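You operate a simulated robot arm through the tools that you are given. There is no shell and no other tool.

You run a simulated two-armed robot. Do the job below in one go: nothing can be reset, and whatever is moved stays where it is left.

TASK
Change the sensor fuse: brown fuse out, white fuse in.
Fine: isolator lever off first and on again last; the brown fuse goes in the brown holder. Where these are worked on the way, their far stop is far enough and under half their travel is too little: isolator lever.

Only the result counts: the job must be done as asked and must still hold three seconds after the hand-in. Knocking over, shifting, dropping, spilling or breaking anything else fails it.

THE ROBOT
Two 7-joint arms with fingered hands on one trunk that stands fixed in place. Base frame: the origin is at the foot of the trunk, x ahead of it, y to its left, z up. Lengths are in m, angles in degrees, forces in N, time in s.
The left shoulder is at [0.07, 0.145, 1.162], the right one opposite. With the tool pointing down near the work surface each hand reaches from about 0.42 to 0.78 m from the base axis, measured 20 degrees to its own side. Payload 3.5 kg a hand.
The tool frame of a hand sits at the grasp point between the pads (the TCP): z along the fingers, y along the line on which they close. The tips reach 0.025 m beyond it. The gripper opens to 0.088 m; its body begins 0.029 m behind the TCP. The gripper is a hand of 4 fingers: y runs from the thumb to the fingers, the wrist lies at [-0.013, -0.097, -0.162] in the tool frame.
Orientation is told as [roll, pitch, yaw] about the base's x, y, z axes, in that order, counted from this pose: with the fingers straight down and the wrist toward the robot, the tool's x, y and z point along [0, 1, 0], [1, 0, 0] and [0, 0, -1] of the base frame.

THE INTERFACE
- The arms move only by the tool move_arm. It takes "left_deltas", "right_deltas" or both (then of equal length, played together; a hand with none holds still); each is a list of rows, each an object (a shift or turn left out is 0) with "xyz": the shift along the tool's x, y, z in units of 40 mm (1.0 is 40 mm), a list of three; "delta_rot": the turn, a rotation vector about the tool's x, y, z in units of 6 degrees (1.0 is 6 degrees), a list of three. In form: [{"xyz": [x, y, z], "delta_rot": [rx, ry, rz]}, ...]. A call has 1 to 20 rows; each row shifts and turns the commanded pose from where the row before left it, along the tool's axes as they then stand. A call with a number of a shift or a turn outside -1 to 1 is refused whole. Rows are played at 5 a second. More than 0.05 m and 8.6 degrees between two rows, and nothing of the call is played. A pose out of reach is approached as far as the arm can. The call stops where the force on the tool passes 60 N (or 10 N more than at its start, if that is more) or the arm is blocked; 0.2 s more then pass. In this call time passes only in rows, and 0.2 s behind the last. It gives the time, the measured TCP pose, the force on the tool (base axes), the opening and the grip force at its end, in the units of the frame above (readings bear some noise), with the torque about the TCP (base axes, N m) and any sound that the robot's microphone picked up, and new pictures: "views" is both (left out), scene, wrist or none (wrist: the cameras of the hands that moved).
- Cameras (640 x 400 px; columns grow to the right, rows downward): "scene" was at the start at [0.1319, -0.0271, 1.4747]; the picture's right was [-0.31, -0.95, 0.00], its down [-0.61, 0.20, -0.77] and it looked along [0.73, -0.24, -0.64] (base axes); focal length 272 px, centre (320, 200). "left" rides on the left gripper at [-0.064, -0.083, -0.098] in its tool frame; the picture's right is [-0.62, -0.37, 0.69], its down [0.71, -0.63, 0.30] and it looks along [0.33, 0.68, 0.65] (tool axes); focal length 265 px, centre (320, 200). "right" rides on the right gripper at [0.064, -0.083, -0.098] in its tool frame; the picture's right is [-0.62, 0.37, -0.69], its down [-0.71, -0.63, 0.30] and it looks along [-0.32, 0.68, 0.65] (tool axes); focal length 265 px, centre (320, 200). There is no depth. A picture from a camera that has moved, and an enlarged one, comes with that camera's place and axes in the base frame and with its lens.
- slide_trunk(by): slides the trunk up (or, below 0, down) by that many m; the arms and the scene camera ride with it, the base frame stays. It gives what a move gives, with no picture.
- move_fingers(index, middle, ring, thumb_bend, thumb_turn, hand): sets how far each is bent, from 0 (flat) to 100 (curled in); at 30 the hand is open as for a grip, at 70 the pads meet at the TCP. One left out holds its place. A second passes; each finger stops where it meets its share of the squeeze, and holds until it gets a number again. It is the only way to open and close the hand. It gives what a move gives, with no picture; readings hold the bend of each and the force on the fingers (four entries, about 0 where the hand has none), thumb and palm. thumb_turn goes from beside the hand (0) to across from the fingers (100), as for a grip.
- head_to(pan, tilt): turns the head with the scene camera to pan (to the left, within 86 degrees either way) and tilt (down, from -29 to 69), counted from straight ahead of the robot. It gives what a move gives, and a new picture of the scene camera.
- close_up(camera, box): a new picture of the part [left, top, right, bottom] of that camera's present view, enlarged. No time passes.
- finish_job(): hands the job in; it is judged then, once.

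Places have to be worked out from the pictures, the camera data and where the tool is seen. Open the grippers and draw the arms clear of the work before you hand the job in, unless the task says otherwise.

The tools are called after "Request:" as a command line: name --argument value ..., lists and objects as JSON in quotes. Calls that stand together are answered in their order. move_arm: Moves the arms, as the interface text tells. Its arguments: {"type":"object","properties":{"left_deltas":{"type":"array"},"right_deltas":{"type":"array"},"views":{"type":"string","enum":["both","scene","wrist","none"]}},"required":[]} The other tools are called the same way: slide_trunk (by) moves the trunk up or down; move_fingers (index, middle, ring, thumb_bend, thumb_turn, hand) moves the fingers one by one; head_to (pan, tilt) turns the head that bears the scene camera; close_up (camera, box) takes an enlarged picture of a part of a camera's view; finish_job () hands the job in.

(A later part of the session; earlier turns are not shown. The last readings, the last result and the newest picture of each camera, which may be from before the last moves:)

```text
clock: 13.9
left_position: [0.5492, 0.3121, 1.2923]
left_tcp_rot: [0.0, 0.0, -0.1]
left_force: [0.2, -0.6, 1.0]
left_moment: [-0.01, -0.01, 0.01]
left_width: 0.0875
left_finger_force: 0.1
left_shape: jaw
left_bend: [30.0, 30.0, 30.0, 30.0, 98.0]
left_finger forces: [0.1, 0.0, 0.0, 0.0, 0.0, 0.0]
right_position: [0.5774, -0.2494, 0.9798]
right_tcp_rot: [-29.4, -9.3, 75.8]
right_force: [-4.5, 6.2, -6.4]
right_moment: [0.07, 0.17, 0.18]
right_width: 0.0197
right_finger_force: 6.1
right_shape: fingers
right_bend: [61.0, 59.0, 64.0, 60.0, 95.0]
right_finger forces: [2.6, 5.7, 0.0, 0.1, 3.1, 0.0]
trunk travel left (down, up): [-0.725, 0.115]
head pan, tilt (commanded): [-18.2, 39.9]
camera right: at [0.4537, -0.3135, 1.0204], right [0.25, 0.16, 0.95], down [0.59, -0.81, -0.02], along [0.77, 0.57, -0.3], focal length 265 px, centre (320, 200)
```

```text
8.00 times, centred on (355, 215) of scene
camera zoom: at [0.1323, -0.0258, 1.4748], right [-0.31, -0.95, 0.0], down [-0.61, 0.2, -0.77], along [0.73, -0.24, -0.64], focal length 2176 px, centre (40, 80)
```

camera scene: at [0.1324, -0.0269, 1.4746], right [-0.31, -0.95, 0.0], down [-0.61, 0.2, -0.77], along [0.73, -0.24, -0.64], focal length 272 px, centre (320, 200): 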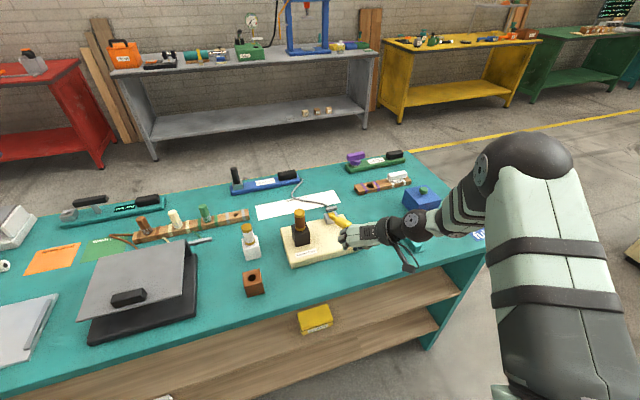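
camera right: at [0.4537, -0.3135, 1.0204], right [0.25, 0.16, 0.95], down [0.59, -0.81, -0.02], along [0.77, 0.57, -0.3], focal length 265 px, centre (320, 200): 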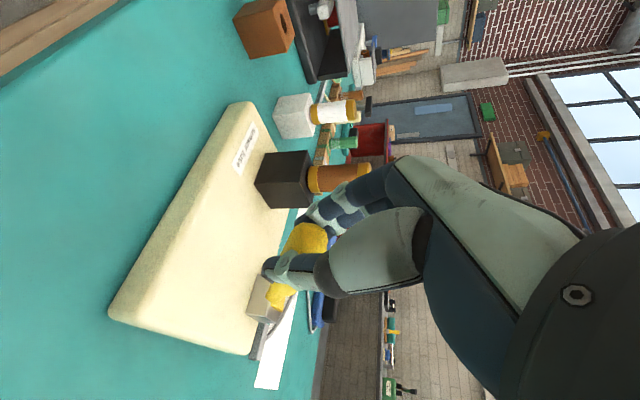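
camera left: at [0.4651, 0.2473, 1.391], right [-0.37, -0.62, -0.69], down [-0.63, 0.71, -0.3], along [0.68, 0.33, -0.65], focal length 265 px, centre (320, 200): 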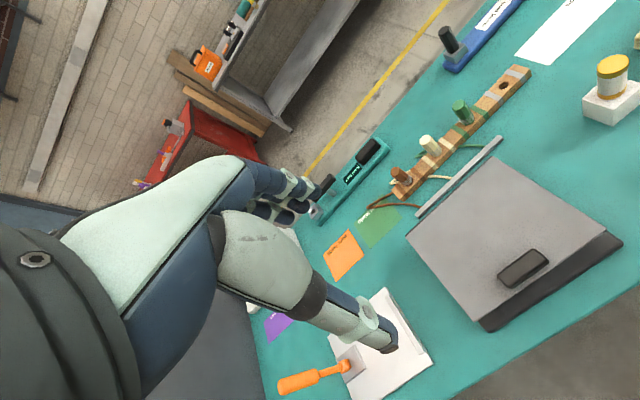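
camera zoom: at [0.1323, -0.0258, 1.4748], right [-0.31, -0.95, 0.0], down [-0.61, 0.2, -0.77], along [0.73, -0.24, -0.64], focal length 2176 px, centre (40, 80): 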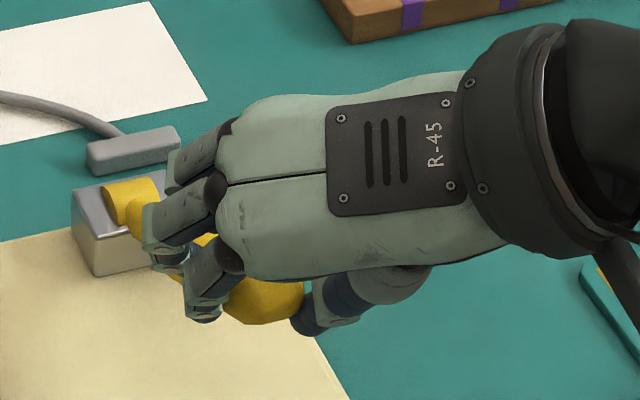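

The lever did not budge upward under 33 N; the ring finger simply slipped past it and the handle is again in the grip. It may be a press-down lever, so I'll test with a gentle 20 mm pull down and back while it's between the fingers.

Request:
move_arm --right_deltas '[{"xyz": [0.213, -0.063, 0.111]}, {"xyz": [0.213, -0.063, 0.111]}, {"xyz": [0.213, -0.063, 0.111]}]' --views "wrist"

Request:
close_up --camera "scene" --box '[325, 190, 385, 240]'

Request:
close_up --camera "right" --box '[240, 180, 400, 360]'

```text
clock: 14.7
left_position: [0.5518, 0.313, 1.2913]
left_tcp_rot: [-0.1, 0.1, 0.1]
left_force: [0.2, -0.1, -0.7]
left_moment: [0.0, 0.0, 0.0]
left_width: 0.0875
left_finger_force: 0.1
left_shape: jaw
left_bend: [30.0, 30.0, 30.0, 30.0, 98.0]
left_finger forces: [0.1, 0.1, 0.0, 0.1, 0.0, 0.0]
right_position: [0.5629, -0.2493, 0.9546]
right_tcp_rot: [-29.4, -9.2, 75.7]
right_force: [5.9, 4.9, 0.7]
right_moment: [0.15, -0.18, 0.1]
right_width: 0.0199
right_finger_force: 6.0
right_shape: fingers
right_bend: [60.0, 58.0, 64.0, 60.0, 97.0]
right_finger forces: [2.3, 5.2, 0.9, 0.1, 2.8, 0.0]
trunk travel left (down, up): [-0.725, 0.115]
head pan, tilt (commanded): [-18.2, 39.9]
camera right: at [0.4386, -0.3141, 0.9946], right [0.25, 0.16, 0.95], down [0.59, -0.81, -0.02], along [0.77, 0.57, -0.3], focal length 265 px, centre (320, 200)
```

right: 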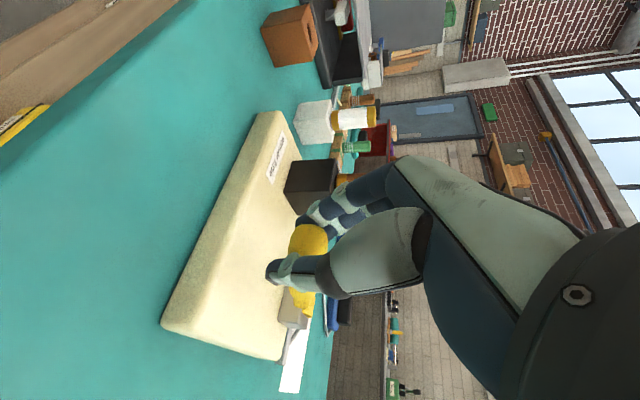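

```text
8.00 times, centred on (355, 215) of scene
camera zoom: at [0.1338, -0.0256, 1.4746], right [-0.31, -0.95, 0.0], down [-0.61, 0.2, -0.77], along [0.73, -0.24, -0.64], focal length 2176 px, centre (40, 80)
```

zoom: 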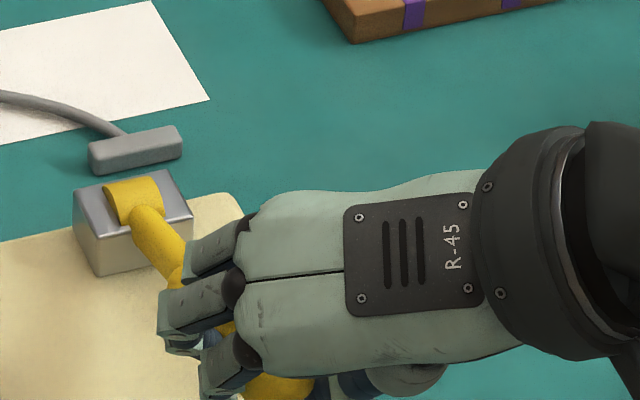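

```text
2.22 times, centred on (320, 270) of right
camera zoom: at [0.4386, -0.3141, 0.9946], right [0.25, 0.16, 0.95], down [0.59, -0.81, -0.02], along [0.77, 0.57, -0.3], focal length 590 px, centre (320, 44)
```

zoom: 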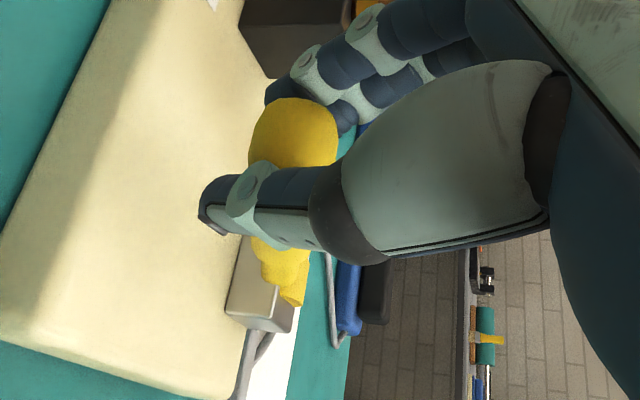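

The lever follows downward easily, at about 6 N, so off is down. I'll continue about 24 mm more along the arc while gripped, staying clear of the board with the fingertips.

Request:
move_arm --right_deltas '[{"xyz": [0.151, -0.045, 0.14]}, {"xyz": [0.151, -0.045, 0.14]}, {"xyz": [0.151, -0.045, 0.14]}]' --views "wrist"

Request:
close_up --camera "scene" --box '[325, 190, 405, 260]'

Request:
close_up --camera "right" --box '[220, 160, 400, 360]'

```text
clock: 15.5
left_position: [0.5506, 0.3122, 1.2906]
left_tcp_rot: [0.1, 0.1, -0.1]
left_force: [0.6, -0.4, -0.4]
left_moment: [0.0, 0.02, 0.02]
left_width: 0.0879
left_finger_force: 0.0
left_shape: jaw
left_bend: [30.0, 30.0, 30.0, 30.0, 98.0]
left_finger forces: [0.1, 0.0, 0.0, 0.0, 0.1, 0.1]
right_position: [0.5535, -0.2506, 0.9301]
right_tcp_rot: [-29.1, -9.1, 75.6]
right_force: [5.4, 3.8, 1.2]
right_moment: [0.04, -0.21, 0.08]
right_width: 0.0207
right_finger_force: 6.8
right_shape: fingers
right_bend: [60.0, 58.0, 63.0, 60.0, 98.0]
right_finger forces: [2.1, 4.1, 4.6, 0.0, 2.7, 0.0]
trunk travel left (down, up): [-0.725, 0.115]
head pan, tilt (commanded): [-18.2, 39.9]
camera right: at [0.4299, -0.314, 0.97], right [0.25, 0.16, 0.95], down [0.59, -0.81, -0.02], along [0.77, 0.57, -0.3], focal length 265 px, centre (320, 200)
```

right: 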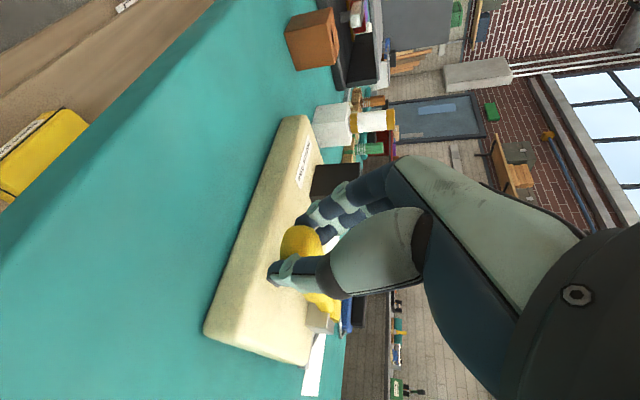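

```text
5.71 times, centred on (365, 225) of scene
camera zoom: at [0.1335, -0.0265, 1.4746], right [-0.31, -0.95, 0.0], down [-0.61, 0.2, -0.77], along [0.73, -0.24, -0.64], focal length 1555 px, centre (63, 57)
```

zoom: 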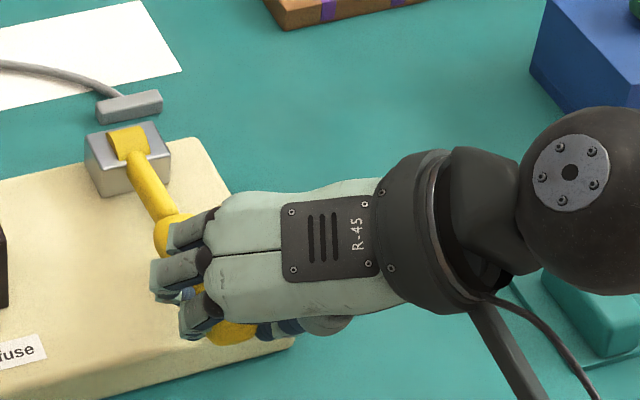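

```text
2.00 times, centred on (310, 260) of right
camera zoom: at [0.4299, -0.314, 0.97], right [0.25, 0.16, 0.95], down [0.59, -0.81, -0.02], along [0.77, 0.57, -0.3], focal length 531 px, centre (340, 80)
```

zoom: 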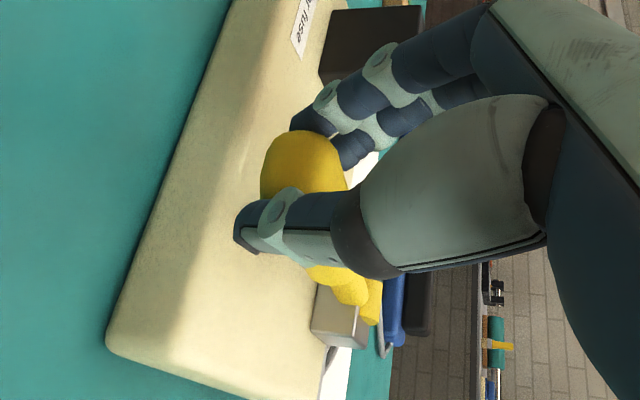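

The lever is still following. I'll go 12 mm lower and check the force for a stop or board contact.

Request:
move_arm --right_deltas '[{"xyz": [0.104, -0.03, 0.111]}, {"xyz": [0.104, -0.03, 0.111]}]' --views "wrist"

Request:
close_up --camera "scene" --box '[325, 190, 405, 260]'

```text
clock: 16.1
left_position: [0.5485, 0.3117, 1.2932]
left_tcp_rot: [-0.1, 0.0, 0.0]
left_force: [0.0, -0.3, -0.2]
left_moment: [0.01, -0.01, -0.02]
left_width: 0.0875
left_finger_force: 0.0
left_shape: jaw
left_bend: [30.0, 30.0, 30.0, 30.0, 98.0]
left_finger forces: [0.0, 0.0, 0.0, 0.1, 0.0, 0.1]
right_position: [0.5505, -0.2487, 0.9213]
right_tcp_rot: [-29.7, -9.3, 75.6]
right_force: [10.8, -1.3, 13.0]
right_moment: [0.05, -0.61, -0.09]
right_width: 0.0203
right_finger_force: 11.5
right_shape: fingers
right_bend: [61.0, 59.0, 63.0, 60.0, 98.0]
right_finger forces: [1.6, 3.5, 14.8, 0.0, 3.4, 0.1]
trunk travel left (down, up): [-0.725, 0.115]
head pan, tilt (commanded): [-18.2, 39.9]
camera right: at [0.4269, -0.3129, 0.9604], right [0.24, 0.16, 0.96], down [0.59, -0.81, -0.01], along [0.77, 0.57, -0.29], focal length 265 px, centre (320, 200)
```

right: 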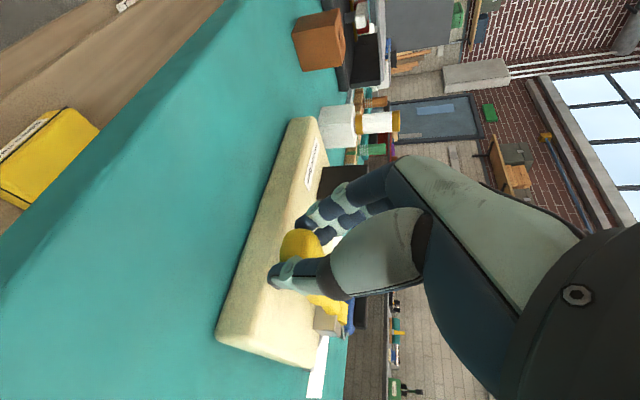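

```text
5.71 times, centred on (365, 225) of scene
camera zoom: at [0.1314, -0.0263, 1.475], right [-0.31, -0.95, 0.0], down [-0.61, 0.2, -0.77], along [0.73, -0.24, -0.64], focal length 1555 px, centre (63, 57)
```

zoom: 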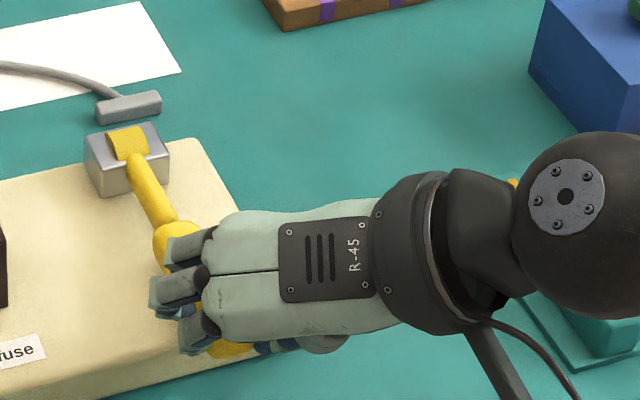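

The reaction rose to about 17 N with load on the ring finger, so the lever is at or near its lower stop. I'll loosen the grip slightly and lift away to see where the lever stands.

Request:
move_fingers --hand "right" --index 46 --middle 46 --ring 46 --thumb_bend 46

Request:
close_up --camera "right" --box '[220, 160, 400, 360]'

```text
clock: 17.1
left_position: [0.546, 0.3109, 1.2932]
left_tcp_rot: [0.1, -0.1, 0.0]
left_force: [-0.1, 0.6, 0.2]
left_moment: [-0.02, 0.0, 0.04]
left_width: 0.0876
left_finger_force: 0.2
left_shape: jaw
left_bend: [30.0, 30.0, 30.0, 30.0, 98.0]
left_finger forces: [0.1, 0.1, 0.0, 0.0, 0.0, 0.0]
right_position: [0.5483, -0.2516, 0.9191]
right_tcp_rot: [-29.3, -9.3, 75.6]
right_force: [2.9, -7.8, 15.3]
right_moment: [0.14, -0.56, -0.35]
right_width: 0.0498
right_finger_force: 7.7
right_shape: fingers
right_bend: [46.0, 46.0, 51.0, 46.0, 98.0]
right_finger forces: [0.0, 0.1, 15.1, 0.1, 0.0, 0.1]
trunk travel left (down, up): [-0.725, 0.115]
head pan, tilt (commanded): [-18.2, 39.9]
```

```text
2.00 times, centred on (310, 260) of right
camera zoom: at [0.4243, -0.3142, 0.9592], right [0.25, 0.16, 0.95], down [0.59, -0.81, -0.02], along [0.77, 0.57, -0.3], focal length 531 px, centre (340, 80)
```

zoom: 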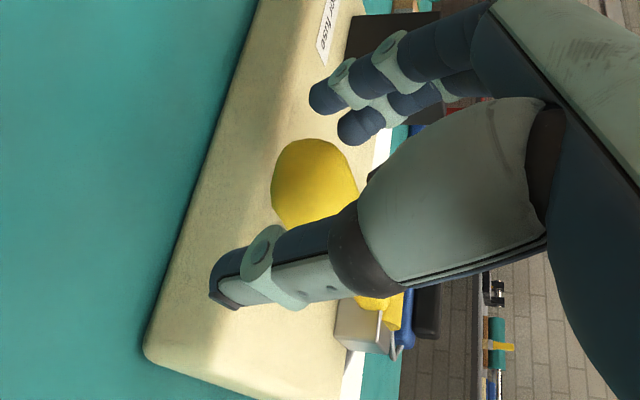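

The ring finger is resting on the handle. I'll lift the hand straight up 70 mm to clear the lever and view it.

Request:
move_arm --right_deltas '[{"xyz": [-0.36, 0.107, -0.65]}, {"xyz": [-0.36, 0.107, -0.65]}, {"xyz": [-0.36, 0.107, -0.65]}]' --views "wrist"

Request:
close_up --camera "scene" --box '[310, 180, 390, 250]'

Request:
close_up --camera "right" --box '[100, 60, 360, 360]'

```text
clock: 17.9
left_position: [0.5483, 0.3121, 1.2923]
left_tcp_rot: [0.0, 0.1, 0.0]
left_force: [0.4, -0.1, -0.1]
left_moment: [0.0, 0.0, 0.02]
left_width: 0.0878
left_finger_force: 0.2
left_shape: jaw
left_bend: [30.0, 30.0, 30.0, 30.0, 98.0]
left_finger forces: [0.1, 0.1, 0.1, 0.0, 0.1, 0.0]
right_position: [0.5483, -0.2505, 1.0076]
right_tcp_rot: [-29.2, -9.1, 75.6]
right_force: [0.3, -0.2, -0.2]
right_moment: [0.02, -0.03, 0.02]
right_width: 0.05
right_finger_force: 0.2
right_shape: fingers
right_bend: [46.0, 46.0, 46.0, 46.0, 98.0]
right_finger forces: [0.1, 0.0, 0.0, 0.0, 0.0, 0.1]
trunk travel left (down, up): [-0.725, 0.115]
head pan, tilt (commanded): [-18.2, 39.9]
camera right: at [0.4246, -0.3145, 1.0477], right [0.25, 0.16, 0.95], down [0.59, -0.81, -0.02], along [0.77, 0.57, -0.3], focal length 265 px, centre (320, 200)
```

right: 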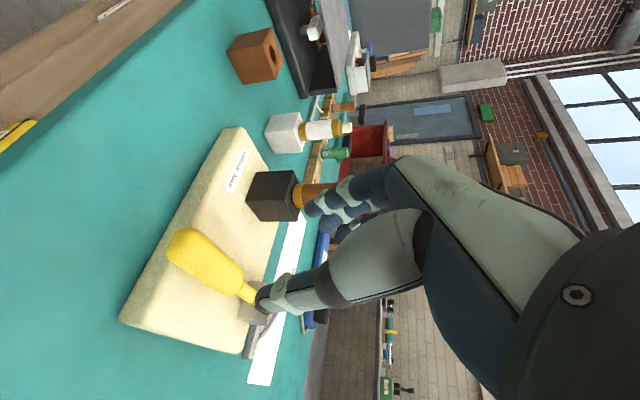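

```text
5.71 times, centred on (350, 215) of scene
camera zoom: at [0.1315, -0.0265, 1.4747], right [-0.31, -0.95, 0.0], down [-0.61, 0.2, -0.77], along [0.73, -0.24, -0.64], focal length 1555 px, centre (149, 114)
```

zoom: 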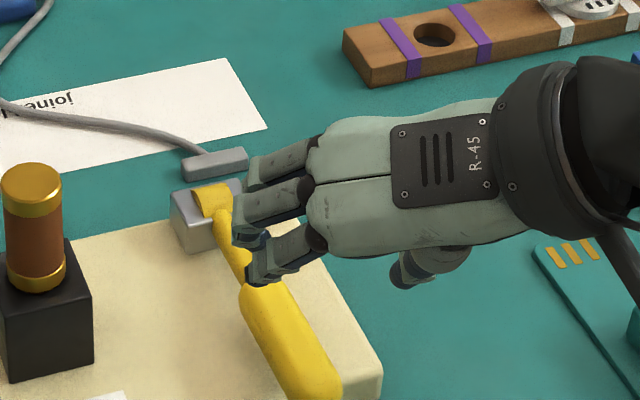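

```text
1.33 times, centred on (230, 210) of right
camera zoom: at [0.4246, -0.3145, 1.0477], right [0.25, 0.16, 0.95], down [0.59, -0.81, -0.02], along [0.77, 0.57, -0.3], focal length 354 px, centre (440, 187)
```

zoom: 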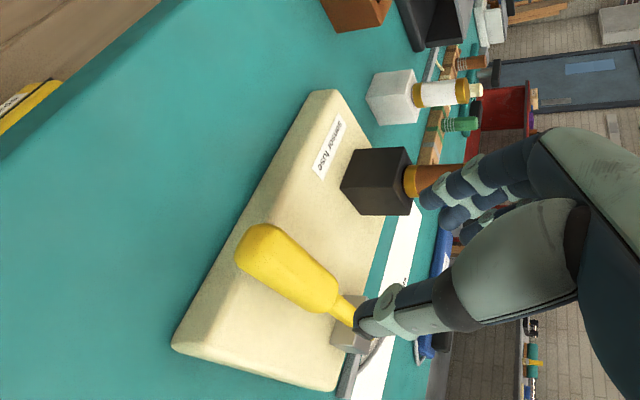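

The lever stays down, nearly horizontal. I'll view its full length to judge the remaining angle to the stop.

Request:
close_up --camera "scene" --box '[320, 195, 390, 265]'

Request:
close_up --camera "right" --box '[110, 200, 290, 370]'

```text
5.71 times, centred on (355, 230) of scene
camera zoom: at [0.1315, -0.0265, 1.4747], right [-0.31, -0.95, 0.0], down [-0.61, 0.2, -0.77], along [0.73, -0.24, -0.64], focal length 1555 px, centre (120, 29)
```

zoom: 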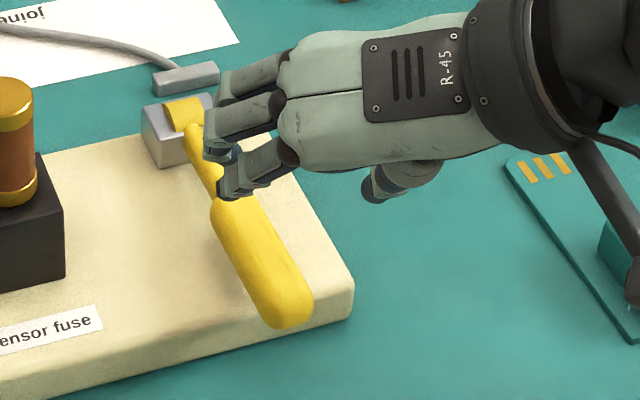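

```text
2.35 times, centred on (200, 285) of right
camera zoom: at [0.4246, -0.3145, 1.0477], right [0.25, 0.16, 0.95], down [0.59, -0.81, -0.02], along [0.77, 0.57, -0.3], focal length 624 px, centre (602, 0)
```

zoom: 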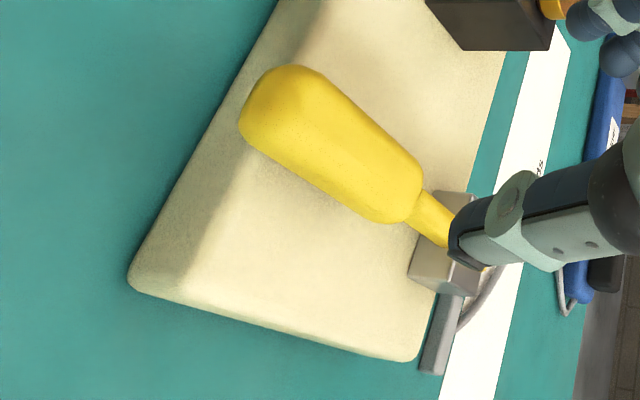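

The lever tip is now at about z 0.90, close to horizontal and clear of the board. I'll raise the hand and turn it back to the plain pointing-down pose, then press the lever gently from above to confirm it is at its stop.

Request:
move_arm --right_deltas '[{"xyz": [-0.48, 0.142, -0.866]}, {"xyz": [-0.48, 0.142, -0.866]}, {"delta_rot": [0.284, 0.959, 0]}, {"delta_rot": [0.284, 0.959, 0]}, {"delta_rot": [0.284, 0.959, 0]}, {"delta_rot": [0.284, 0.959, 0]}, {"delta_rot": [0.284, 0.959, 0]}, {"delta_rot": [0, 0, 1]}, {"delta_rot": [0, 0, 1]}, {"delta_rot": [0, 0, 1]}, {"delta_rot": [0, 0, 1]}, {"delta_rot": [0, 0, 1]}, {"delta_rot": [0, 0, 1]}, {"delta_rot": [0, 0, 1]}, {"delta_rot": [0, 0, 1]}, {"delta_rot": [0, 0, 1]}, {"delta_rot": [0, 0, 1]}, {"delta_rot": [0, 0, 1]}, {"delta_rot": [0, 0, 1]}, {"delta_rot": [0, 0, 0.25]}]'

Request:
close_up --camera "scene" --box '[270, 180, 390, 270]'

```text
clock: 22.1
left_position: [0.549, 0.3116, 1.292]
left_tcp_rot: [0.0, 0.0, 0.0]
left_force: [-0.4, 0.1, -0.2]
left_moment: [0.0, -0.01, 0.04]
left_width: 0.0878
left_finger_force: 0.0
left_shape: jaw
left_bend: [30.0, 30.0, 30.0, 30.0, 98.0]
left_finger forces: [0.0, 0.0, 0.0, 0.0, 0.0, 0.0]
right_position: [0.5478, -0.2542, 1.0885]
right_tcp_rot: [0.9, -0.4, -0.1]
right_force: [0.6, 0.6, -0.2]
right_moment: [0.0, -0.02, -0.02]
right_width: 0.0498
right_finger_force: 0.1
right_shape: fingers
right_bend: [46.0, 46.0, 46.0, 46.0, 98.0]
right_finger forces: [0.0, 0.0, 0.2, 0.1, 0.0, 0.0]
trunk travel left (down, up): [-0.725, 0.115]
head pan, tilt (commanded): [-18.2, 39.9]
camera scene: at [0.1319, -0.0271, 1.4747], right [-0.31, -0.95, 0.0], down [-0.61, 0.2, -0.77], along [0.73, -0.24, -0.64], focal length 272 px, centre (320, 200)
camera right: at [0.4648, -0.1929, 1.1869], right [0.36, -0.63, 0.68], down [-0.63, -0.71, -0.32], along [0.69, -0.31, -0.65], focal length 265 px, centre (320, 200)
```

scene: 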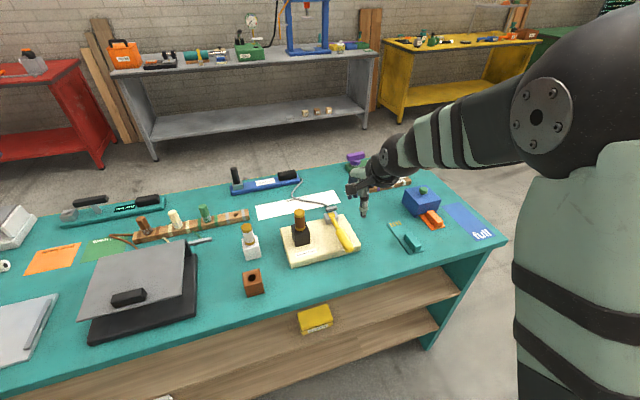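
right: 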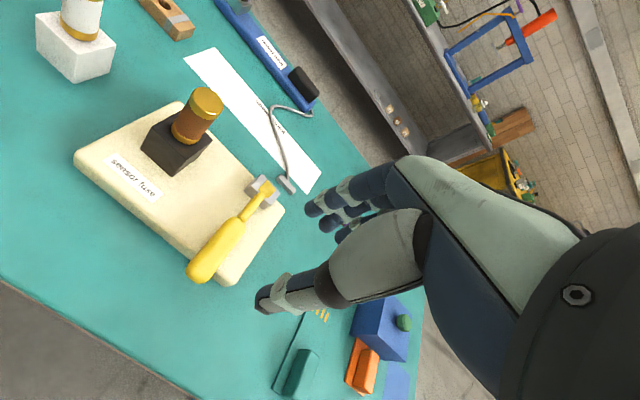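

```text
4.44 times, centred on (330, 225) of scene
camera zoom: at [0.1319, -0.0271, 1.4747], right [-0.31, -0.95, 0.0], down [-0.61, 0.2, -0.77], along [0.73, -0.24, -0.64], focal length 1209 px, centre (276, 89)
```

zoom: 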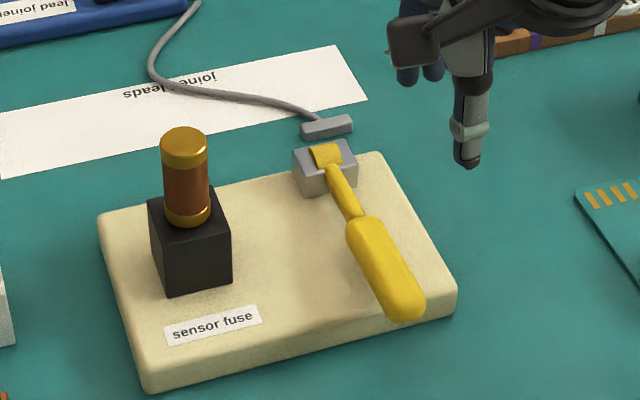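

The clean view shows the lever essentially horizontal: pivot height is about 0.905 and tip about 0.905–0.91. I'll close the fingers and press down lightly on the handle near [0.59,-0.25] to make sure it is fully at the stop.

Request:
move_fingers --hand "right" --index 68 --middle 68 --ring 68 --thumb_bend 68

Request:
move_arm --right_deltas '[{"xyz": [0.025, 0.263, 0.8]}, {"xyz": [0.025, 0.263, 0.8]}, {"xyz": [0.025, 0.263, 0.8]}, {"xyz": [0.025, 0.263, 0.8]}]'

Request:
close_up --camera "scene" --box '[270, 180, 390, 270]'

```text
clock: 23.1
left_position: [0.5488, 0.3123, 1.2925]
left_tcp_rot: [0.0, 0.0, 0.0]
left_force: [0.1, -0.6, -0.4]
left_moment: [-0.03, -0.01, 0.04]
left_width: 0.0874
left_finger_force: 0.1
left_shape: jaw
left_bend: [30.0, 30.0, 30.0, 30.0, 98.0]
left_finger forces: [0.0, 0.0, 0.0, 0.0, 0.0, 0.0]
right_position: [0.5498, -0.2539, 1.089]
right_tcp_rot: [0.9, -0.5, 0.1]
right_force: [-0.4, 0.9, 0.8]
right_moment: [-0.03, 0.01, 0.02]
right_width: 0.0028
right_finger_force: 0.1
right_shape: fingers
right_bend: [68.0, 68.0, 68.0, 68.0, 98.0]
right_finger forces: [0.1, 0.0, 0.0, 0.1, 0.1, 0.0]
trunk travel left (down, up): [-0.725, 0.115]
head pan, tilt (commanded): [-18.2, 39.9]
```

```text
clock: 24.1
left_position: [0.5509, 0.3107, 1.2926]
left_tcp_rot: [0.0, 0.0, 0.0]
left_force: [0.0, -0.2, -0.7]
left_moment: [-0.02, 0.02, 0.02]
left_width: 0.0874
left_finger_force: 0.0
left_shape: jaw
left_bend: [30.0, 30.0, 30.0, 30.0, 98.0]
left_finger forces: [0.0, 0.0, 0.0, 0.1, 0.1, 0.1]
right_position: [0.592, -0.2521, 0.9597]
right_tcp_rot: [0.9, -0.3, 0.0]
right_force: [-0.9, 0.9, 1.3]
right_moment: [0.01, 0.02, 0.0]
right_width: 0.0031
right_finger_force: 0.0
right_shape: fingers
right_bend: [68.0, 68.0, 68.0, 68.0, 98.0]
right_finger forces: [0.0, 0.1, 0.1, 0.1, 0.0, 0.0]
trunk travel left (down, up): [-0.725, 0.115]
head pan, tilt (commanded): [-18.2, 39.9]
camera scene: at [0.1341, -0.0276, 1.4745], right [-0.31, -0.95, 0.0], down [-0.61, 0.2, -0.77], along [0.73, -0.24, -0.64], focal length 272 px, centre (320, 200)
camera right: at [0.5088, -0.1892, 1.0576], right [0.36, -0.63, 0.69], down [-0.63, -0.71, -0.32], along [0.69, -0.31, -0.65], focal length 265 px, centre (320, 200)
```

scene: 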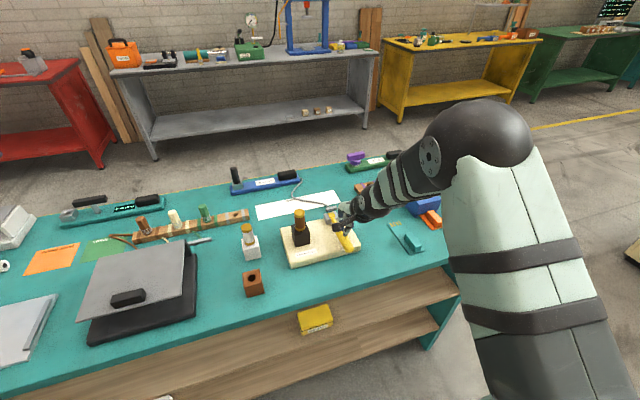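
right: 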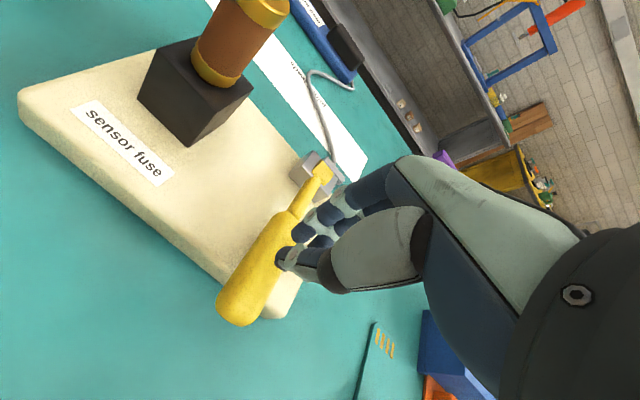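

```text
4.44 times, centred on (330, 225) of scene
camera zoom: at [0.1341, -0.0276, 1.4745], right [-0.31, -0.95, 0.0], down [-0.61, 0.2, -0.77], along [0.73, -0.24, -0.64], focal length 1209 px, centre (276, 89)
```

zoom: 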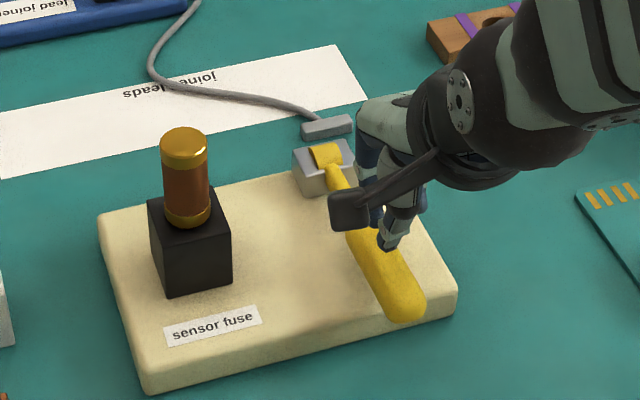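

The fingertips are over the handle. I'll press down in small steps.

Request:
move_arm --right_deltas '[{"xyz": [0.12, 0, 0.2]}, {"xyz": [0, 0, 0.2]}, {"xyz": [0, 0, 0.1]}]' --views "none"

```text
clock: 24.9
left_position: [0.5483, 0.3111, 1.2936]
left_tcp_rot: [0.0, 0.0, -0.1]
left_force: [-0.2, 1.0, 0.1]
left_moment: [-0.01, -0.02, 0.01]
left_width: 0.0874
left_finger_force: 0.0
left_shape: jaw
left_bend: [30.0, 30.0, 30.0, 30.0, 98.0]
left_finger forces: [0.0, 0.0, 0.0, 0.0, 0.0, 0.0]
right_position: [0.5926, -0.2431, 0.9406]
right_tcp_rot: [0.9, -0.7, 0.0]
right_force: [-0.1, -0.4, 1.3]
right_moment: [-0.01, 0.01, -0.03]
right_width: 0.0025
right_finger_force: 0.2
right_shape: fingers
right_bend: [68.0, 68.0, 68.0, 68.0, 98.0]
right_finger forces: [0.0, 0.1, 0.0, 0.0, 0.7, 0.1]
trunk travel left (down, up): [-0.725, 0.115]
head pan, tilt (commanded): [-18.2, 39.9]
```

The TCP is at z 0.9406 with only slight thumb contact of 0.7 N. I'll press a further 10 mm in small rows.

Request:
move_arm --right_deltas '[{"xyz": [-0.08, 0, 0.1]}, {"xyz": [0, 0, 0.1]}, {"xyz": [0, 0, 0]}]' --views "wrist"

Request:
close_up --camera "scene" --box '[270, 180, 390, 270]'

```text
clock: 25.7
left_position: [0.5424, 0.3136, 1.2951]
left_tcp_rot: [-0.2, -0.3, 0.0]
left_force: [-0.4, -0.4, -0.1]
left_moment: [-0.04, -0.02, -0.01]
left_width: 0.0875
left_finger_force: 0.0
left_shape: jaw
left_bend: [30.0, 30.0, 30.0, 30.0, 98.0]
left_finger forces: [0.0, 0.1, 0.0, 0.0, 0.0, 0.0]
right_position: [0.5906, -0.245, 0.9396]
right_tcp_rot: [0.8, -1.1, 0.0]
right_force: [-5.3, -0.8, 28.7]
right_moment: [0.21, 0.4, 0.03]
right_width: 0.001
right_finger_force: 14.2
right_shape: fingers
right_bend: [68.0, 68.0, 68.0, 71.0, 97.0]
right_finger forces: [0.1, 0.0, 0.0, 0.1, 28.4, 0.0]
trunk travel left (down, up): [-0.725, 0.115]
head pan, tilt (commanded): [-18.2, 39.9]
camera right: at [0.5047, -0.1832, 1.0367], right [0.36, -0.63, 0.69], down [-0.62, -0.71, -0.33], along [0.7, -0.31, -0.65], focal length 265 px, centre (320, 200)
```

right: 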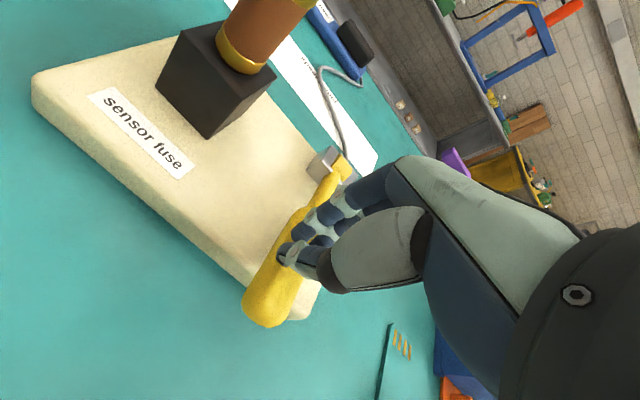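

```text
4.44 times, centred on (330, 225) of scene
camera zoom: at [0.1251, -0.025, 1.4757], right [-0.31, -0.95, 0.0], down [-0.61, 0.2, -0.77], along [0.73, -0.24, -0.64], focal length 1209 px, centre (276, 89)
```

zoom: 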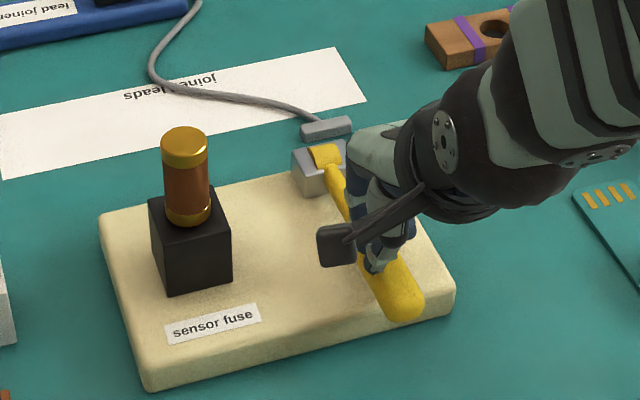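

The lever does not move under 28 N at this height, so it is firmly at its off stop. I'll raise the hand and move above the brown fuse at about [0.647,-0.141], with the fingers opening there.

Request:
move_arm --right_deltas '[{"xyz": [0, 0, -1]}, {"xyz": [0, 0, -1]}, {"xyz": [0, 0, -1]}, {"xyz": [0, 0, -1]}, {"xyz": [0.867, 0.47, 0]}, {"xyz": [0.867, 0.47, 0]}, {"xyz": [0.867, 0.47, 0]}]' --views "none"

Request:
move_fingers --hand "right" --index 30 --middle 30 --ring 30 --thumb_bend 30

Request:
head_to --pan -14 --tilt 42

Request:
close_up --camera "right" --box '[100, 80, 420, 380]'

```text
clock: 27.3
left_position: [0.5504, 0.3128, 1.2913]
left_tcp_rot: [0.0, 0.1, 0.0]
left_force: [0.1, 0.2, 0.5]
left_moment: [-0.05, -0.03, -0.03]
left_width: 0.0874
left_finger_force: 0.0
left_shape: jaw
left_bend: [30.0, 30.0, 30.0, 30.0, 98.0]
left_finger forces: [0.0, 0.0, 0.0, 0.1, 0.1, 0.0]
right_position: [0.646, -0.144, 1.096]
right_tcp_rot: [0.9, -0.4, 0.0]
right_force: [-0.7, -0.2, 0.6]
right_moment: [-0.03, 0.0, 0.0]
right_width: 0.0026
right_finger_force: 0.1
right_shape: fingers
right_bend: [68.0, 68.0, 68.0, 68.0, 97.0]
right_finger forces: [0.1, 0.1, 0.0, 0.0, 0.0, 0.0]
trunk travel left (down, up): [-0.725, 0.115]
head pan, tilt (commanded): [-18.2, 39.9]
```

```text
clock: 28.3
left_position: [0.5489, 0.3112, 1.2929]
left_tcp_rot: [0.0, -0.1, 0.0]
left_force: [-0.2, 0.0, 0.3]
left_moment: [0.01, 0.02, -0.03]
left_width: 0.0875
left_finger_force: 0.0
left_shape: jaw
left_bend: [30.0, 30.0, 30.0, 30.0, 98.0]
left_finger forces: [0.0, 0.0, 0.0, 0.1, 0.0, 0.0]
right_position: [0.6453, -0.1454, 1.0969]
right_tcp_rot: [1.0, -0.5, 0.0]
right_force: [0.4, -0.3, 0.0]
right_moment: [0.0, -0.02, 0.02]
right_width: 0.0842
right_finger_force: 0.0
right_shape: fingers
right_bend: [30.0, 30.0, 30.0, 30.0, 97.0]
right_finger forces: [0.1, 0.0, 0.0, 0.0, 0.1, 0.0]
trunk travel left (down, up): [-0.725, 0.115]
head pan, tilt (commanded): [-18.2, 39.9]
```

```text
clock: 29.0
left_position: [0.5489, 0.3115, 1.2929]
left_tcp_rot: [-0.1, 0.0, -0.1]
left_force: [0.0, -0.1, 0.6]
left_moment: [-0.02, 0.0, -0.01]
left_width: 0.0876
left_finger_force: 0.0
left_shape: jaw
left_bend: [30.0, 30.0, 30.0, 30.0, 98.0]
left_finger forces: [0.1, 0.1, 0.0, 0.0, 0.0, 0.0]
right_position: [0.6454, -0.1452, 1.0965]
right_tcp_rot: [1.0, -0.6, 0.1]
right_force: [-1.2, -0.7, -0.1]
right_moment: [0.01, -0.05, 0.0]
right_width: 0.0842
right_finger_force: 0.0
right_shape: fingers
right_bend: [30.0, 30.0, 30.0, 30.0, 97.0]
right_finger forces: [0.0, 0.0, 0.1, 0.0, 0.0, 0.0]
trunk travel left (down, up): [-0.725, 0.115]
head pan, tilt (commanded): [-14.0, 42.0]
camera scene: at [0.1323, -0.0206, 1.4716], right [-0.24, -0.97, 0.0], down [-0.65, 0.16, -0.74], along [0.72, -0.18, -0.67], focal length 272 px, centre (320, 200)
```

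scene: 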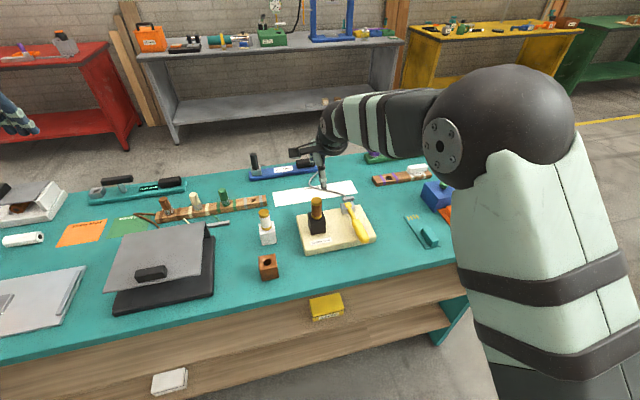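

```text
1.33 times, centred on (260, 230) of right
camera zoom: at [0.5608, -0.0837, 1.1944], right [0.36, -0.63, 0.69], down [-0.63, -0.71, -0.32], along [0.69, -0.31, -0.65], focal length 354 px, centre (400, 160)
```

zoom: 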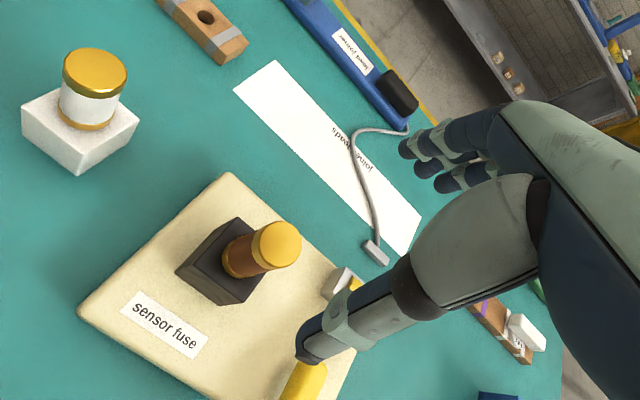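

From the wrist view, the fuse axis is at about [0.647,-0.139] with its top at z 0.99. I'll straighten the small tilt, centre over it and lower to z 1.03 to check alignment.

Request:
move_arm --right_deltas '[{"xyz": [0.075, 0.02, 0.83], "delta_rot": [0.05, -0.083, 0]}, {"xyz": [0.075, 0.02, 0.83], "delta_rot": [0.05, -0.083, 0]}]'

Request:
close_up --camera "scene" --box '[280, 150, 400, 250]'

Request:
close_up --camera "right" --box '[160, 120, 420, 360]'

```text
clock: 29.6
left_position: [0.551, 0.3116, 1.2917]
left_tcp_rot: [0.1, 0.1, 0.0]
left_force: [-0.5, 0.1, 0.2]
left_moment: [0.02, 0.0, 0.0]
left_width: 0.0879
left_finger_force: 0.0
left_shape: jaw
left_bend: [30.0, 30.0, 30.0, 30.0, 98.0]
left_finger forces: [0.0, 0.0, 0.0, 0.0, 0.0, 0.1]
right_position: [0.6496, -0.138, 1.028]
right_tcp_rot: [0.0, 0.2, 0.0]
right_force: [-0.5, 0.0, 0.0]
right_moment: [0.02, 0.02, 0.02]
right_width: 0.0844
right_finger_force: 0.1
right_shape: fingers
right_bend: [30.0, 30.0, 30.0, 30.0, 97.0]
right_finger forces: [0.0, 0.0, 0.0, 0.0, 0.0, 0.1]
trunk travel left (down, up): [-0.725, 0.115]
head pan, tilt (commanded): [-14.0, 42.0]
camera scene: at [0.1338, -0.0207, 1.4715], right [-0.24, -0.97, 0.0], down [-0.65, 0.16, -0.74], along [0.72, -0.18, -0.67], focal length 272 px, centre (320, 200)
camera right: at [0.5671, -0.0749, 1.1255], right [0.37, -0.62, 0.69], down [-0.63, -0.71, -0.3], along [0.68, -0.32, -0.66], focal length 265 px, centre (320, 200)
```

scene: 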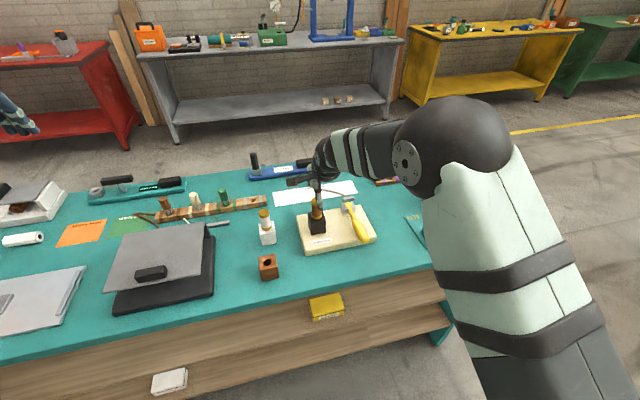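
right: 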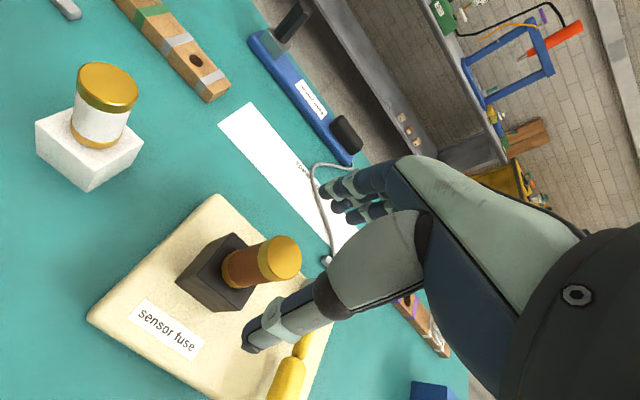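

```text
4.00 times, centred on (340, 200) of scene
camera zoom: at [0.1338, -0.0207, 1.4715], right [-0.24, -0.97, 0.0], down [-0.65, 0.16, -0.74], along [0.72, -0.18, -0.67], focal length 1088 px, centre (240, 200)
```

zoom: 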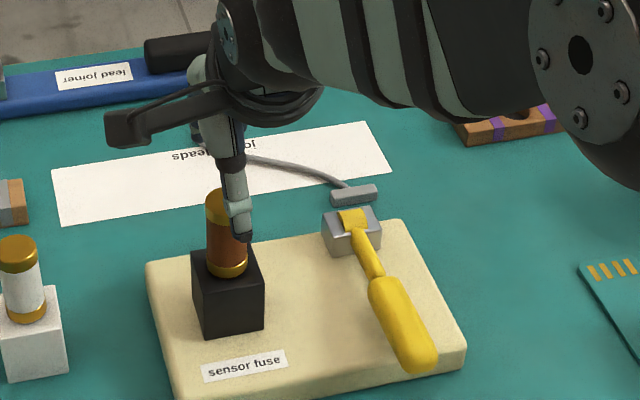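

```text
1.67 times, centred on (290, 240) of right
camera zoom: at [0.5671, -0.0749, 1.1255], right [0.37, -0.62, 0.69], down [-0.63, -0.71, -0.3], along [0.68, -0.32, -0.66], focal length 442 px, centre (370, 133)
```

zoom: 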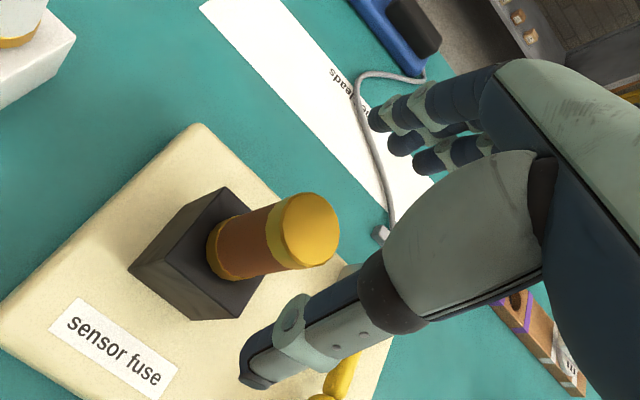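

The thumb and fingers straddle the fuse well. I'll lower to TCP z 0.970 so the tips sit just above the black socket.

Request:
move_arm --right_deltas '[{"xyz": [0, -0.025, 0.725]}, {"xyz": [0, -0.025, 0.725]}]'

Request:
close_up --camera "scene" --box '[280, 150, 400, 250]'

Request:
close_up --camera "right" --box '[200, 120, 420, 360]'

```text
clock: 30.2
left_position: [0.5501, 0.3116, 1.2905]
left_tcp_rot: [-0.1, 0.0, 0.0]
left_force: [0.4, 0.5, 0.3]
left_moment: [-0.02, 0.0, 0.01]
left_width: 0.0878
left_finger_force: 0.0
left_shape: jaw
left_bend: [30.0, 30.0, 30.0, 30.0, 98.0]
left_finger forces: [0.0, 0.0, 0.0, 0.0, 0.0, 0.1]
right_position: [0.6493, -0.1378, 0.9686]
right_tcp_rot: [0.0, 0.2, 0.0]
right_force: [-0.6, 0.4, 0.5]
right_moment: [-0.01, -0.04, -0.01]
right_width: 0.0845
right_finger_force: 0.2
right_shape: fingers
right_bend: [30.0, 30.0, 30.0, 30.0, 97.0]
right_finger forces: [0.0, 0.0, 0.0, 0.0, 0.0, 0.0]
trunk travel left (down, up): [-0.725, 0.115]
head pan, tilt (commanded): [-14.0, 42.0]
camera scene: at [0.1339, -0.0209, 1.4715], right [-0.24, -0.97, 0.0], down [-0.65, 0.16, -0.74], along [0.72, -0.18, -0.67], focal length 272 px, centre (320, 200)
camera right: at [0.5657, -0.075, 1.0673], right [0.37, -0.62, 0.69], down [-0.63, -0.71, -0.3], along [0.68, -0.32, -0.66], focal length 265 px, centre (320, 200)
```

scene: 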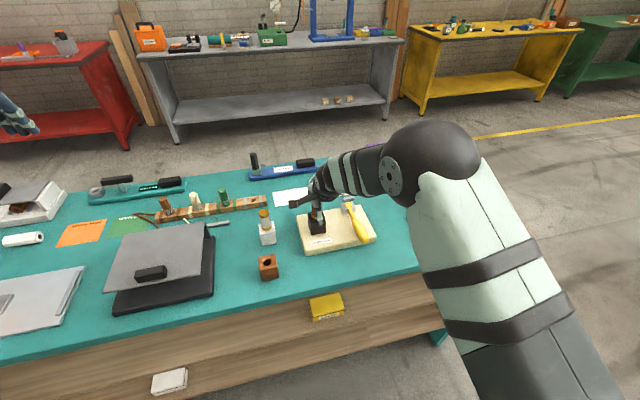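
right: 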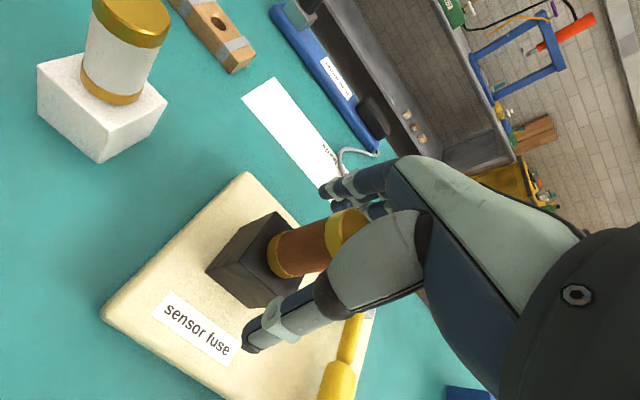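

```text
4.00 times, centred on (340, 200) of scene
camera zoom: at [0.1339, -0.0209, 1.4715], right [-0.24, -0.97, 0.0], down [-0.65, 0.16, -0.74], along [0.72, -0.18, -0.67], focal length 1088 px, centre (240, 200)
```

zoom: 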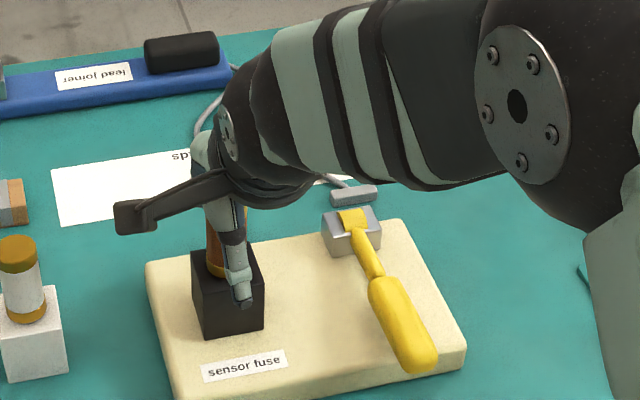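

```text
1.67 times, centred on (310, 240) of right
camera zoom: at [0.5657, -0.075, 1.0673], right [0.37, -0.62, 0.69], down [-0.63, -0.71, -0.3], along [0.68, -0.32, -0.66], focal length 442 px, centre (337, 133)
```

zoom: 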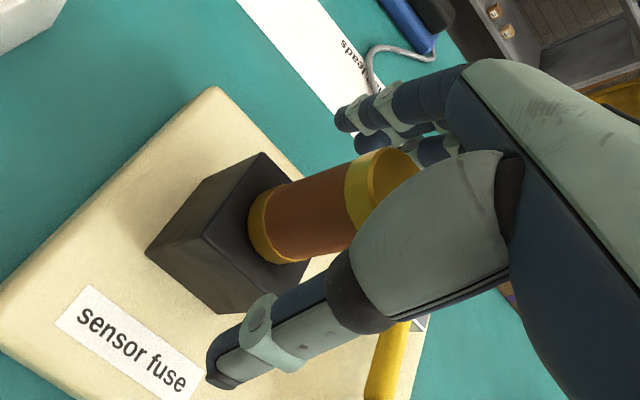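

Margins to the socket below and palm above are tight, so I'll raise 6 mm and then close the hand gently on the fuse.

Request:
move_arm --right_deltas '[{"xyz": [0, -0.04, -0.15]}]' --views "none"

Request:
move_fingers --hand "right" --index 60 --middle 60 --ring 60 --thumb_bend 60

Request:
close_up --camera "right" --box '[200, 120, 420, 360]'

Request:
close_up --camera "scene" --box '[280, 160, 380, 250]'

```text
clock: 30.6
left_position: [0.5485, 0.3116, 1.2922]
left_tcp_rot: [0.1, 0.0, 0.1]
left_force: [-0.3, 0.4, 0.3]
left_moment: [-0.01, -0.01, -0.02]
left_width: 0.0873
left_finger_force: 0.0
left_shape: jaw
left_bend: [30.0, 30.0, 30.0, 30.0, 98.0]
left_finger forces: [0.0, 0.0, 0.0, 0.1, 0.0, 0.0]
right_position: [0.646, -0.1357, 0.9768]
right_tcp_rot: [0.0, 0.1, -0.1]
right_force: [-0.6, 0.0, 0.1]
right_moment: [0.01, 0.03, 0.02]
right_width: 0.0844
right_finger_force: 0.2
right_shape: fingers
right_bend: [30.0, 30.0, 30.0, 30.0, 97.0]
right_finger forces: [0.0, 0.0, 0.0, 0.0, 0.1, 0.0]
trunk travel left (down, up): [-0.725, 0.115]
head pan, tilt (commanded): [-14.0, 42.0]
```

```text
clock: 31.6
left_position: [0.5487, 0.3122, 1.2918]
left_tcp_rot: [0.0, 0.0, 0.1]
left_force: [0.7, -0.3, 0.0]
left_moment: [0.03, 0.03, 0.01]
left_width: 0.0875
left_finger_force: 0.1
left_shape: jaw
left_bend: [30.0, 30.0, 30.0, 30.0, 98.0]
left_finger forces: [0.1, 0.1, 0.1, 0.1, 0.0, 0.0]
right_position: [0.6479, -0.1378, 0.9758]
right_tcp_rot: [0.0, 0.1, 0.1]
right_force: [0.0, -0.1, 0.3]
right_moment: [-0.02, -0.02, 0.0]
right_width: 0.0209
right_finger_force: 0.7
right_shape: fingers
right_bend: [59.0, 59.0, 60.0, 60.0, 97.0]
right_finger forces: [0.3, 0.7, 0.0, 0.0, 0.4, 0.0]
trunk travel left (down, up): [-0.725, 0.115]
head pan, tilt (commanded): [-14.0, 42.0]
```

```text
1.67 times, centred on (310, 240) of right
camera zoom: at [0.5635, -0.0739, 1.0745], right [0.37, -0.62, 0.69], down [-0.63, -0.71, -0.3], along [0.68, -0.32, -0.66], focal length 442 px, centre (337, 133)
```

zoom: 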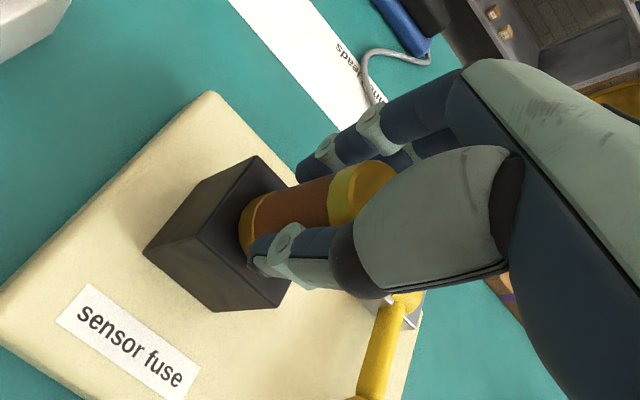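

```text
4.44 times, centred on (330, 205) of scene
camera zoom: at [0.1323, -0.0206, 1.4716], right [-0.24, -0.97, 0.0], down [-0.65, 0.16, -0.74], along [0.72, -0.18, -0.67], focal length 1209 px, centre (276, 178)
```

zoom: 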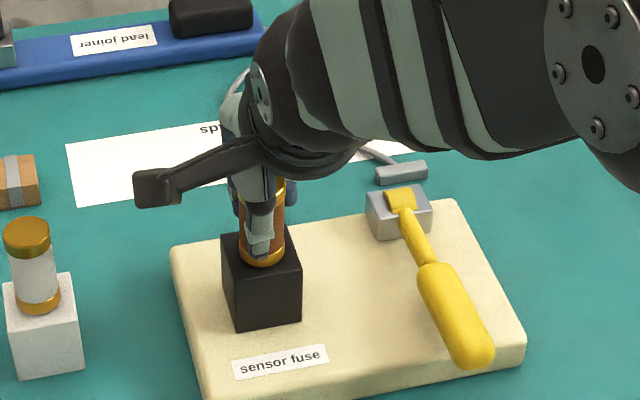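

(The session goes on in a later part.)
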